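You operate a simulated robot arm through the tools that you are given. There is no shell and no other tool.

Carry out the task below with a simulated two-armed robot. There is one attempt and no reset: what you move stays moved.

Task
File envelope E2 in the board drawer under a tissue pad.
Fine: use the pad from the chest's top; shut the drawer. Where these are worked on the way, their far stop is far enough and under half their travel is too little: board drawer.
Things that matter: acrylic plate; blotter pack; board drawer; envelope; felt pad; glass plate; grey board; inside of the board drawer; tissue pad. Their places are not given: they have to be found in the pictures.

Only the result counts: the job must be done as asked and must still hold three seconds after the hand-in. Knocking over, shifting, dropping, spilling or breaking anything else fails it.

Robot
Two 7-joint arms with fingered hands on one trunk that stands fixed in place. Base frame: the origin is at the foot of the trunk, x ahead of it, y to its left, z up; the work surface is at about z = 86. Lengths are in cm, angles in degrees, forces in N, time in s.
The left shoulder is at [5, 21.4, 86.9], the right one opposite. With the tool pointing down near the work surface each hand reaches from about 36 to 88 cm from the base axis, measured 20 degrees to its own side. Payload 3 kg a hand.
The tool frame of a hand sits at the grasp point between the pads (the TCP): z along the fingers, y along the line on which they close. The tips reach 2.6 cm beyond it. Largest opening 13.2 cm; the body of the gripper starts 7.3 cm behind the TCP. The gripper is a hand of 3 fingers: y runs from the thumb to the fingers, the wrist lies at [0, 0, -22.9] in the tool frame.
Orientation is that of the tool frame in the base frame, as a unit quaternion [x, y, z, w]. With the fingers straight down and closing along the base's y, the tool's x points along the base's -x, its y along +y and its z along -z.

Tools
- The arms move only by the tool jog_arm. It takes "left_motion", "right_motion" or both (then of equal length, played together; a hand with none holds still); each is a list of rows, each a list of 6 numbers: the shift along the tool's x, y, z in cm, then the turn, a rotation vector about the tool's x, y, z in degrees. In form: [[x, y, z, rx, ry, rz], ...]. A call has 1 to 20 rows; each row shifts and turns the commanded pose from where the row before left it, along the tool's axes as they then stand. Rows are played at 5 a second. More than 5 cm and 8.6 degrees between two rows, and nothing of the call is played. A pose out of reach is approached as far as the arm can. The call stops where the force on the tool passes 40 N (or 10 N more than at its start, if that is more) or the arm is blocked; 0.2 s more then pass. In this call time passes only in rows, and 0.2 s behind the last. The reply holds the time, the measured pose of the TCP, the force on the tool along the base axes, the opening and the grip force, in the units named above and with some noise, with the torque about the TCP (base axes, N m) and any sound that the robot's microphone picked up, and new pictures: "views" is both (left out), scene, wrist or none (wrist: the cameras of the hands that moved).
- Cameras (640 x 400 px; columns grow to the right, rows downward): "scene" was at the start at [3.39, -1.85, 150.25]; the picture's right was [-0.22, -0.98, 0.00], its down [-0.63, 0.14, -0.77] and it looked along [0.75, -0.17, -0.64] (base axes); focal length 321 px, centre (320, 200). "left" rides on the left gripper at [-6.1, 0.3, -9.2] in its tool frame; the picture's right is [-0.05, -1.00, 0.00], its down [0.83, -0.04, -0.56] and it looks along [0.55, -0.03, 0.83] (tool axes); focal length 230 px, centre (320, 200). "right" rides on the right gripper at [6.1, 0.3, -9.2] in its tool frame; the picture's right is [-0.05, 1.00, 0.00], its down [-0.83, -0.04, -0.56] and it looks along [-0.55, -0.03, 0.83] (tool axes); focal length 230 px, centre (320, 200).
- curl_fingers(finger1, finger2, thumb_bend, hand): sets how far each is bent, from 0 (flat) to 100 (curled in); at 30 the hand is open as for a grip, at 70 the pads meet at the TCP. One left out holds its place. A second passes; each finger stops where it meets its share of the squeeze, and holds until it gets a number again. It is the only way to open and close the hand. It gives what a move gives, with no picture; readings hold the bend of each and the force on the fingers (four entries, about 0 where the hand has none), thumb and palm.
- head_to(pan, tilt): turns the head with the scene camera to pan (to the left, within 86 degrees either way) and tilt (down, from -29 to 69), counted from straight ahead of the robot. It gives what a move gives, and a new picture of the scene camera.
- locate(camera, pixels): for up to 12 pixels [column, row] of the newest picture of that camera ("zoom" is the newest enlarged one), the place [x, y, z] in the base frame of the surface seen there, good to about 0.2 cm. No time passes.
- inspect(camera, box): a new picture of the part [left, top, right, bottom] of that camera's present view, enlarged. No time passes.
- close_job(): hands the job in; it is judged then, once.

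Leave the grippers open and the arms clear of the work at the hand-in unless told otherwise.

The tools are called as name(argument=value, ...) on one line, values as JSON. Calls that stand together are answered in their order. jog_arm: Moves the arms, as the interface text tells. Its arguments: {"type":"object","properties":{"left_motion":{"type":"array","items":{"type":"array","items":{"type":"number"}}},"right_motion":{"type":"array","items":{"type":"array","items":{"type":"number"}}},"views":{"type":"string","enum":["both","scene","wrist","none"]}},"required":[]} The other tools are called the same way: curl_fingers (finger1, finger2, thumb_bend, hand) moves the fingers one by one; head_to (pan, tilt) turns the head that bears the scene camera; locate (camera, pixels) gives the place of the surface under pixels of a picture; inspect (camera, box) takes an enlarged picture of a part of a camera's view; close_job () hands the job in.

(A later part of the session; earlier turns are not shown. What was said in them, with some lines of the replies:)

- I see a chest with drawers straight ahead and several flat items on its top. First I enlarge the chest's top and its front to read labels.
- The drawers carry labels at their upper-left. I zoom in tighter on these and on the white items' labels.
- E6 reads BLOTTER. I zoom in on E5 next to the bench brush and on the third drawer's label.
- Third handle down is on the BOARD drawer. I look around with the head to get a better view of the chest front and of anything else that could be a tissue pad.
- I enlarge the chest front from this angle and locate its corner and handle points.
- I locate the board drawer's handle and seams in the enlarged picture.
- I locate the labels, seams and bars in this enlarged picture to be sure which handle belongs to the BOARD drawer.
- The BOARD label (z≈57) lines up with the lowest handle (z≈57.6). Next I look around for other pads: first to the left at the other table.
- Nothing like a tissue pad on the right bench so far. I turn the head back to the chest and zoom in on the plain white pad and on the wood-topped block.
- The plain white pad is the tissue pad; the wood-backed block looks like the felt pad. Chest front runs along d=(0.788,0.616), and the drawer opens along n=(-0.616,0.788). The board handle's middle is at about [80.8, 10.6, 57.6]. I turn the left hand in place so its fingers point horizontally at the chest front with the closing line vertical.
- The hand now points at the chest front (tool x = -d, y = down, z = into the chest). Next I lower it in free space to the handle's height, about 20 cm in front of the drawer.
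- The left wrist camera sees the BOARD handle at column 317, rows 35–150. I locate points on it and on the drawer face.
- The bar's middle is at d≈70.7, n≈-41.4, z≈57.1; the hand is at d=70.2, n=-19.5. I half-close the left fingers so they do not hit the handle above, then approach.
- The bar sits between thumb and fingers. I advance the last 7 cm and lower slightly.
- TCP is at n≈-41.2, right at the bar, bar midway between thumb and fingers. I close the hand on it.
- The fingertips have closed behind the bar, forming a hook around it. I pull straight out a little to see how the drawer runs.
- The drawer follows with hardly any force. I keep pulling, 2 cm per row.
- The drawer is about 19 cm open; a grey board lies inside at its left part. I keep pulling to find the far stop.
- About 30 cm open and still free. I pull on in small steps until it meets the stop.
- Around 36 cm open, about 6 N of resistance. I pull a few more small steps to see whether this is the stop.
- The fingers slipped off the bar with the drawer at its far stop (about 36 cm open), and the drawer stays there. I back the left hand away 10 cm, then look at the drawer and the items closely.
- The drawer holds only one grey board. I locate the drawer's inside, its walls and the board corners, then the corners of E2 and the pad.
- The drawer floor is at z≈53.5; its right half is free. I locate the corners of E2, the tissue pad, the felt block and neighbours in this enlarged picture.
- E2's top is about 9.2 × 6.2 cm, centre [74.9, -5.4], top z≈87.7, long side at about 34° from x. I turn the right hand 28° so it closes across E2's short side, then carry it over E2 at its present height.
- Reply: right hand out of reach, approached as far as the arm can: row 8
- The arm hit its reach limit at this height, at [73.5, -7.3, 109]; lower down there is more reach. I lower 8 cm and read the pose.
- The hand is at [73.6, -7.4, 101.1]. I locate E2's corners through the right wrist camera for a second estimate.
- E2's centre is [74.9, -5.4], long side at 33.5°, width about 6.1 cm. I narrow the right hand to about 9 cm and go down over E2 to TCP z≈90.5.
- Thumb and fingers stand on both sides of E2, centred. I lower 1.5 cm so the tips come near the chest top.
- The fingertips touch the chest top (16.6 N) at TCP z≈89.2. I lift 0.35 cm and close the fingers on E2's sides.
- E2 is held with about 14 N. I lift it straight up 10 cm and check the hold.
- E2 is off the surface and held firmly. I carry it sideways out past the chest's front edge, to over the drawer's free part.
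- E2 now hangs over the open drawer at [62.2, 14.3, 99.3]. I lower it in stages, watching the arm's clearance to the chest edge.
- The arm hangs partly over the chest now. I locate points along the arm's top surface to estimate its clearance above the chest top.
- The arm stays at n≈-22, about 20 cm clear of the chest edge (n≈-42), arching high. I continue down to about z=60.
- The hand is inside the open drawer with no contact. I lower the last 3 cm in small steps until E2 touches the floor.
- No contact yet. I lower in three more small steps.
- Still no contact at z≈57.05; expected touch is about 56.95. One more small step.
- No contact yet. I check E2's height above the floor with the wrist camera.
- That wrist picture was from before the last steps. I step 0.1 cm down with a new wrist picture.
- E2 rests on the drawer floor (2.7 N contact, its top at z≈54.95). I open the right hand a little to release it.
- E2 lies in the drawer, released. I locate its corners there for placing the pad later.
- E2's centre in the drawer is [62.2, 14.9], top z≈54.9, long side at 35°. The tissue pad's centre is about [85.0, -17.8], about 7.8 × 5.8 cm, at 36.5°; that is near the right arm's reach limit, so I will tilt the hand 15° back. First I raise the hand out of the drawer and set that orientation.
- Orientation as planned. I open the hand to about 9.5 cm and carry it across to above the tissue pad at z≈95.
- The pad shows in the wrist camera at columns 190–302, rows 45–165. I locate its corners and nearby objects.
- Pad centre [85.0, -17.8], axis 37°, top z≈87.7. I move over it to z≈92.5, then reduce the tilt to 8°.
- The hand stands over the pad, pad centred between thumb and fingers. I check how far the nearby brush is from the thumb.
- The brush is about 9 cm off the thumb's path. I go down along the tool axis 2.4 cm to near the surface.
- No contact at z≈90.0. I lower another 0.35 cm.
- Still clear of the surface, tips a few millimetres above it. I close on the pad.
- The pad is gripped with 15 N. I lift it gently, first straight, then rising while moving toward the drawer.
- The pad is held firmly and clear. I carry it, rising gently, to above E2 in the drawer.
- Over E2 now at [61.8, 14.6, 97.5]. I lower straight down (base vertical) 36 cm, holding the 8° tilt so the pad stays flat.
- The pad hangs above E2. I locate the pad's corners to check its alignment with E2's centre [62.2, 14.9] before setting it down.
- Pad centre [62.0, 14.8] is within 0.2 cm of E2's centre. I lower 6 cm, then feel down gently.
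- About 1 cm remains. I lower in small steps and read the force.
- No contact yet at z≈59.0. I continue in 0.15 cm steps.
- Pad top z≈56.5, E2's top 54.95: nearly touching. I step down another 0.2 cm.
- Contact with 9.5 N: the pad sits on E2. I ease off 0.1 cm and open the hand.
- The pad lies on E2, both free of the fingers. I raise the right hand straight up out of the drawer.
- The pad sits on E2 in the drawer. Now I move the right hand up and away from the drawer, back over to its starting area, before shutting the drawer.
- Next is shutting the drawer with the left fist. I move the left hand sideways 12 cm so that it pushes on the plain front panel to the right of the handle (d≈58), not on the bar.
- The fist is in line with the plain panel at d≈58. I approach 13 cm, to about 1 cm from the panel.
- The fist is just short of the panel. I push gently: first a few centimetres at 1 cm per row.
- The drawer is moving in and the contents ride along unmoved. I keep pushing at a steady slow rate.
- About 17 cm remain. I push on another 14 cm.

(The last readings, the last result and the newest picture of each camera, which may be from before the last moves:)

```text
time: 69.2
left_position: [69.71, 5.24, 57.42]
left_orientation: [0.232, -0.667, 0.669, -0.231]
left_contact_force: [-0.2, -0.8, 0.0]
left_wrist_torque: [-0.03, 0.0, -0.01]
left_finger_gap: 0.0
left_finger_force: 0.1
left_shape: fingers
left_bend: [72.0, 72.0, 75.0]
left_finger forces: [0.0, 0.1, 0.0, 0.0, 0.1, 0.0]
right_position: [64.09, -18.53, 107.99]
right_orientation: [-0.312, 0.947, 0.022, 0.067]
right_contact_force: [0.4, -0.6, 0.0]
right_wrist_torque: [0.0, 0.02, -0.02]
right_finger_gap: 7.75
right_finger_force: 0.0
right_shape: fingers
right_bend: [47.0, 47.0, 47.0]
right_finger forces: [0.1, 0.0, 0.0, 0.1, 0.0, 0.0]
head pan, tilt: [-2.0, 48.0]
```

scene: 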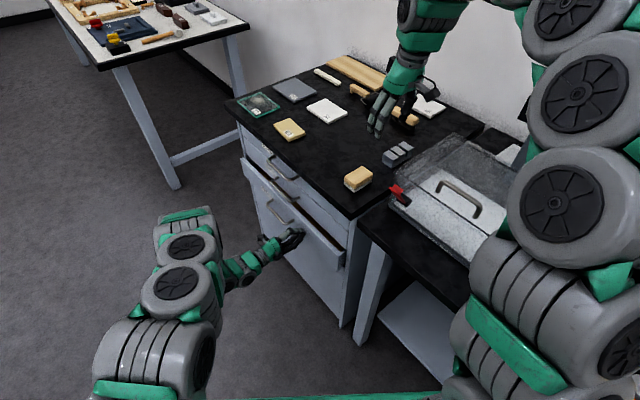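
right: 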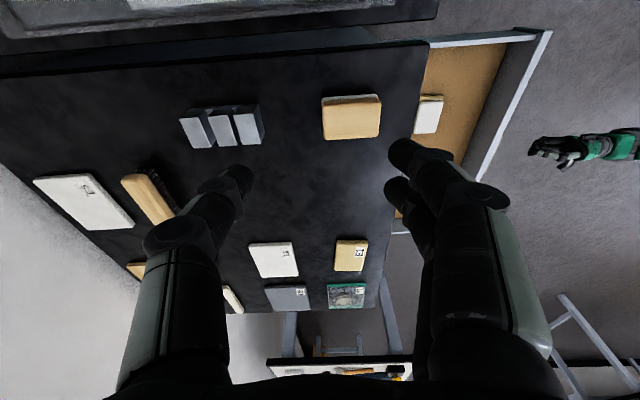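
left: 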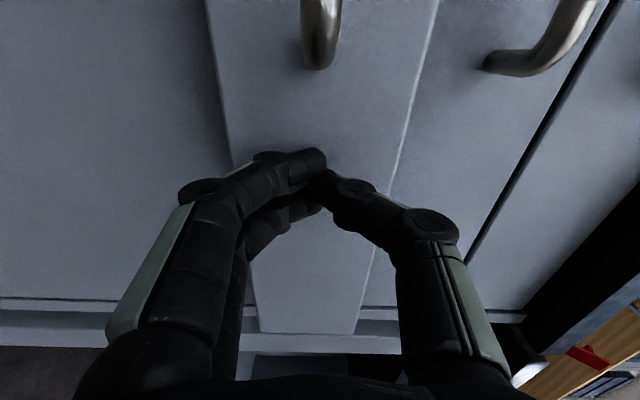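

About 3 cm gap remains. I push slowly, 0.5 cm per row, until it is shut.

jog_arm(left_motion=[[0, 0, 0.5, 0, 0, 0], [0, 0, 0.5, 0, 0, 0], [0, 0, 0.5, 0, 0, 0], [0, 0, 0.5, 0, 0, 0], [0, 0, 0.4, 0, 0, 0], [0, 0, 0.3, 0, 0, 0], [0, 0, 0.3, 0, 0, 0]], views="both")

```text
time: 70.8
left_position: [71.69, 2.86, 57.43]
left_orientation: [0.231, -0.668, 0.669, -0.231]
left_contact_force: [-0.2, -0.5, 0.3]
left_wrist_torque: [0.06, -0.03, -0.03]
left_finger_gap: 0.0
left_finger_force: 0.1
left_shape: fingers
left_bend: [72.0, 72.0, 75.0]
left_finger forces: [0.0, 0.1, 0.1, 0.0, 0.1, 0.0]
right_position: [64.07, -18.42, 107.87]
right_orientation: [-0.313, 0.947, 0.022, 0.066]
right_contact_force: [0.0, -0.2, 0.7]
right_wrist_torque: [0.04, -0.02, 0.04]
right_finger_gap: 7.72
right_finger_force: 0.0
right_shape: fingers
right_bend: [47.0, 47.0, 47.0]
right_finger forces: [0.0, 0.1, 0.1, 0.0, 0.0, 0.1]
head pan, tilt: [-2.0, 48.0]
```

scene: 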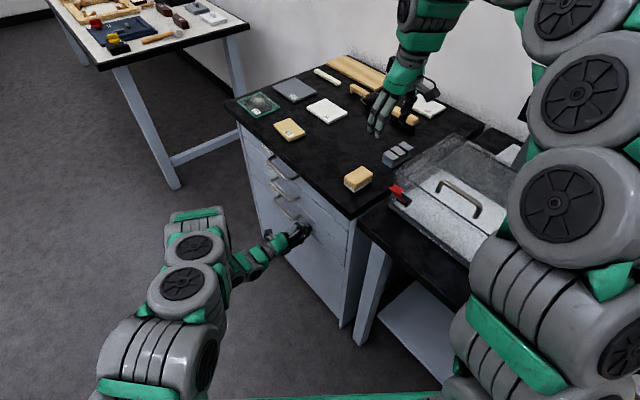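
left: 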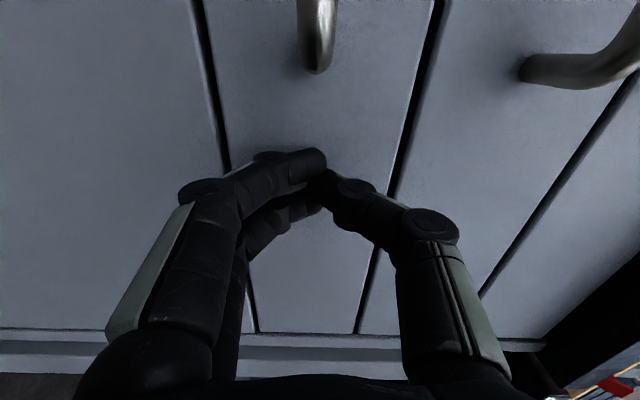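

It looks nearly flush, but there is no end-stop force yet. I press a little more until the force builds up.

jog_arm(left_motion=[[0, 0, 0.25, 0, 0, 0], [0, 0, 0.25, 0, 0, 0], [0, 0, 0.2, 0, 0, 0], [0, 0, 0.2, 0, 0, 0]], views="both")

```text
time: 71.8
left_position: [72.19, 2.45, 57.32]
left_orientation: [0.232, -0.668, 0.669, -0.23]
left_contact_force: [-29.9, 24.4, 0.9]
left_wrist_torque: [-0.01, 0.01, -0.37]
left_finger_gap: 0.0
left_finger_force: 26.5
left_shape: fingers
left_bend: [73.0, 74.0, 76.0]
left_finger forces: [15.0, 16.3, 0.0, 0.0, 22.2, 0.0]
right_position: [64.01, -18.38, 108.04]
right_orientation: [-0.313, 0.947, 0.022, 0.067]
right_contact_force: [-0.6, 0.0, -0.5]
right_wrist_torque: [-0.01, 0.01, 0.0]
right_finger_gap: 7.72
right_finger_force: 0.0
right_shape: fingers
right_bend: [47.0, 47.0, 47.0]
right_finger forces: [0.0, 0.1, 0.0, 0.0, 0.1, 0.0]
head pan, tilt: [-2.0, 48.0]
```

scene: 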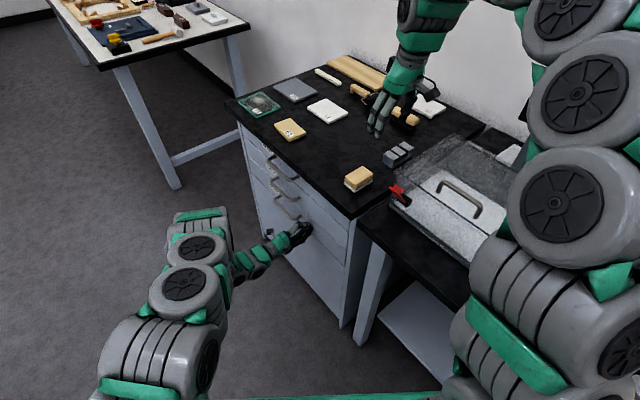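
left: 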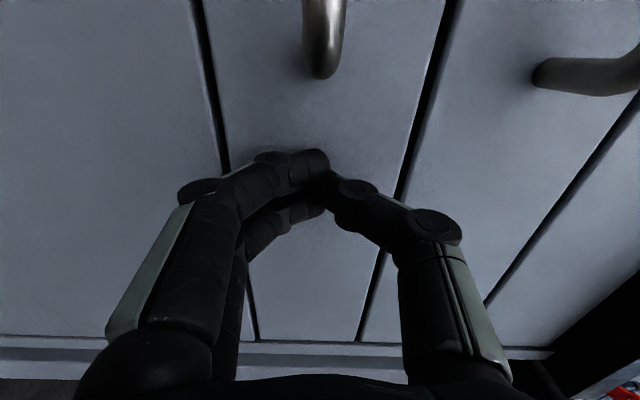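

About 38 N of end-stop force: the drawer is shut. I back the left hand straight off and check that the drawer stays flush.

jog_arm(left_motion=[[0, 0, -1, 0, 0, 0], [0, 0, -3, 0, 0, 0], [0, 0, -4, 0, 0, 0], [0, 0, -4, 0, 0, 0], [0, 0, -4, 0, 0, 0], [0, 0, -4, 0, 0, 0], [0, 0, -4, 0, 0, 0]], views="both")

curl_fingers(hand="left", finger1=30, finger2=30, thumb_bend=30)

curl_fingers(hand="right", finger1=30, finger2=30, thumb_bend=30)

inspect(camera="scene", box=[230, 100, 370, 260])

```text
time: 73.4
left_position: [57.39, 21.2, 57.48]
left_orientation: [0.23, -0.668, 0.67, -0.23]
left_contact_force: [-0.4, 0.5, -0.2]
left_wrist_torque: [-0.01, -0.06, -0.02]
left_finger_gap: 0.0
left_finger_force: 0.0
left_shape: fingers
left_bend: [72.0, 72.0, 75.0]
left_finger forces: [0.0, 0.0, 0.0, 0.1, 0.0, 0.1]
right_position: [64.0, -18.52, 107.82]
right_orientation: [-0.313, 0.947, 0.021, 0.066]
right_contact_force: [-0.5, -0.7, 0.0]
right_wrist_torque: [0.02, -0.03, -0.01]
right_finger_gap: 7.75
right_finger_force: 0.1
right_shape: fingers
right_bend: [47.0, 47.0, 47.0]
right_finger forces: [0.0, 0.0, 0.1, 0.0, 0.0, 0.1]
head pan, tilt: [-2.0, 48.0]
```

scene: 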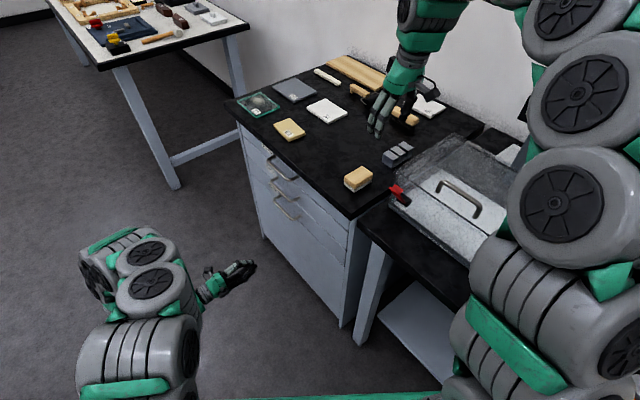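
left: 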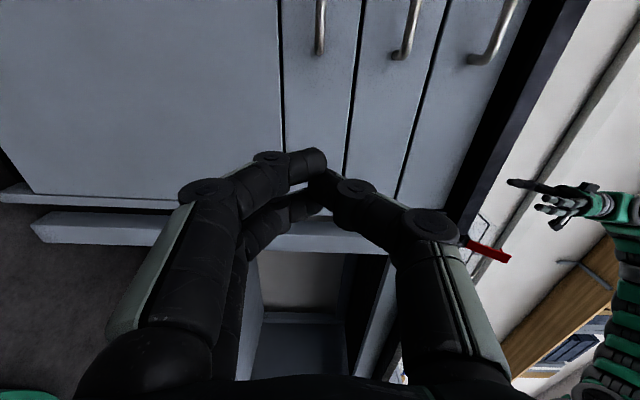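

```text
time: 74.4
left_position: [57.54, 21.24, 57.32]
left_orientation: [0.231, -0.668, 0.669, -0.23]
left_contact_force: [-0.2, 0.8, -0.1]
left_wrist_torque: [-0.04, 0.0, -0.01]
left_finger_gap: 13.36
left_finger_force: 0.0
left_shape: fingers
left_bend: [30.0, 30.0, 30.0]
left_finger forces: [0.1, 0.0, 0.1, 0.0, 0.1, 0.1]
right_position: [64.08, -18.44, 107.81]
right_orientation: [-0.312, 0.947, 0.022, 0.067]
right_contact_force: [0.2, -0.4, -0.1]
right_wrist_torque: [0.04, 0.02, -0.02]
right_finger_gap: 7.75
right_finger_force: 0.1
right_shape: fingers
right_bend: [47.0, 47.0, 47.0]
right_finger forces: [0.1, 0.0, 0.0, 0.0, 0.0, 0.0]
head pan, tilt: [-2.0, 48.0]
```

```text
time: 75.4
left_position: [57.45, 21.14, 57.48]
left_orientation: [0.231, -0.668, 0.669, -0.231]
left_contact_force: [0.3, -0.3, 0.4]
left_wrist_torque: [0.01, 0.02, -0.01]
left_finger_gap: 13.4
left_finger_force: 0.1
left_shape: fingers
left_bend: [30.0, 30.0, 30.0]
left_finger forces: [0.0, 0.0, 0.0, 0.0, 0.0, 0.1]
right_position: [64.08, -18.51, 107.8]
right_orientation: [-0.312, 0.947, 0.022, 0.067]
right_contact_force: [-0.6, 0.4, 0.8]
right_wrist_torque: [-0.01, 0.02, -0.01]
right_finger_gap: 13.39
right_finger_force: 0.0
right_shape: fingers
right_bend: [30.0, 30.0, 30.0]
right_finger forces: [0.1, 0.1, 0.1, 0.1, 0.1, 0.1]
head pan, tilt: [-2.0, 48.0]
```

```text
2.50 times, centred on (300, 180) of scene
```

zoom: 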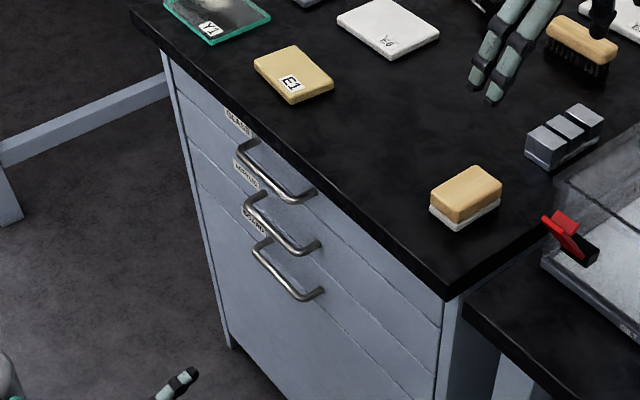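

All drawers look flush. I verify by locating points on the board drawer's face and on the faces above and below it.

locate(camera="left", pixels=[[250, 70], [298, 70], [298, 120], [345, 60], [335, 120], [380, 110], [425, 90], [318, 45]])

```text
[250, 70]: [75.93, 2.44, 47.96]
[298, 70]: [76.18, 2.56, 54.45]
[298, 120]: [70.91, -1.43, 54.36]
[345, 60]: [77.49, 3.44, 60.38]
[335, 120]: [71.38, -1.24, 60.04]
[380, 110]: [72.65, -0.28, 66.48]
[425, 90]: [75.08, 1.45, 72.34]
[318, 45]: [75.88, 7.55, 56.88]
```

The board drawer's face is flush with its neighbours (n≈-44.9). I move the left arm back and up, clear of the chest.

jog_arm(left_motion=[[0, 0, -4, 0, 0, 0], [0, 0, -4, 0, 0, 0], [0, 0, -4, 0, 0, 0], [0, -4.5, 0, 0, 0, 0], [0, -4.5, 0, 0, 0, 0], [0, -4.5, 0, 0, 0, 0], [0, -4.5, 0, 0, 0, 0], [0, -4.5, 0, 0, 0, 0], [0, -4.5, 0, 0, 0, 0], [0, -4.5, 0, 0, 0, 0], [0, -4.5, 0, 0, 0, 0], [0, -4.5, 0, 0, 0, 0], [0, -4.5, 0, 0, 0, 0]], views="both")

```text
time: 78.2
left_position: [49.98, 30.67, 102.42]
left_orientation: [0.231, -0.667, 0.669, -0.231]
left_contact_force: [0.1, -0.4, 0.9]
left_wrist_torque: [0.02, 0.01, 0.03]
left_finger_gap: 13.46
left_finger_force: 0.0
left_shape: fingers
left_bend: [30.0, 30.0, 30.0]
left_finger forces: [0.1, 0.1, 0.0, 0.0, 0.1, 0.1]
right_position: [64.09, -18.42, 108.04]
right_orientation: [-0.313, 0.947, 0.022, 0.066]
right_contact_force: [-0.3, 0.5, -0.6]
right_wrist_torque: [0.0, -0.03, 0.03]
right_finger_gap: 13.38
right_finger_force: 0.1
right_shape: fingers
right_bend: [30.0, 30.0, 30.0]
right_finger forces: [0.0, 0.1, 0.0, 0.0, 0.0, 0.0]
head pan, tilt: [-2.0, 48.0]
```

scene: 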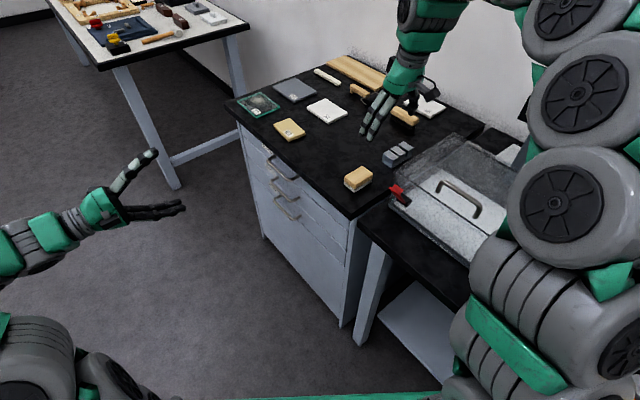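
left: 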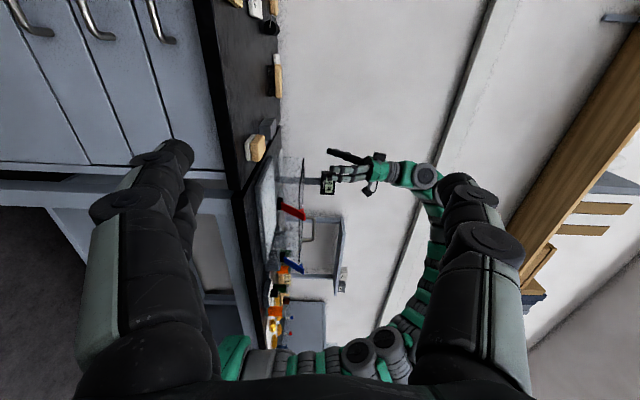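

The drawer is shut with E2 under the tissue pad inside. The other items on the chest are where they were, both hands are open, and both arms are clear of the work. I hand the job in.

close_job()

```text
The job is handed in.
```

I filed envelope E2 in the board drawer with the tissue pad from the chest's top lying on it, then shut the drawer. The job is handed in; I have no verdict on it yet.

- **Drawer:** I pulled it out to its far stop (about 36 cm) before loading it. Afterwards I pushed it in until it met its end stop, and its face measured flush with its neighbours.
- **Contents:** E2 lies on the free part of the drawer floor, beside grey board D6, which was already in there. The pad sat within about 0.2 cm of E2's centre when I set it down. With the drawer shut I could not check the inside again. In the last pictures before it closed, both were riding along unmoved.
- **Which pad:** The tissue pad carries no label. I took the plain white pad as the tissue pad, because the other white pads read BLOTTER and the wood-backed block looked like the felt pad.
- **Everything else:** Nothing else on the chest was touched. Both hands are open and the arms are clear.
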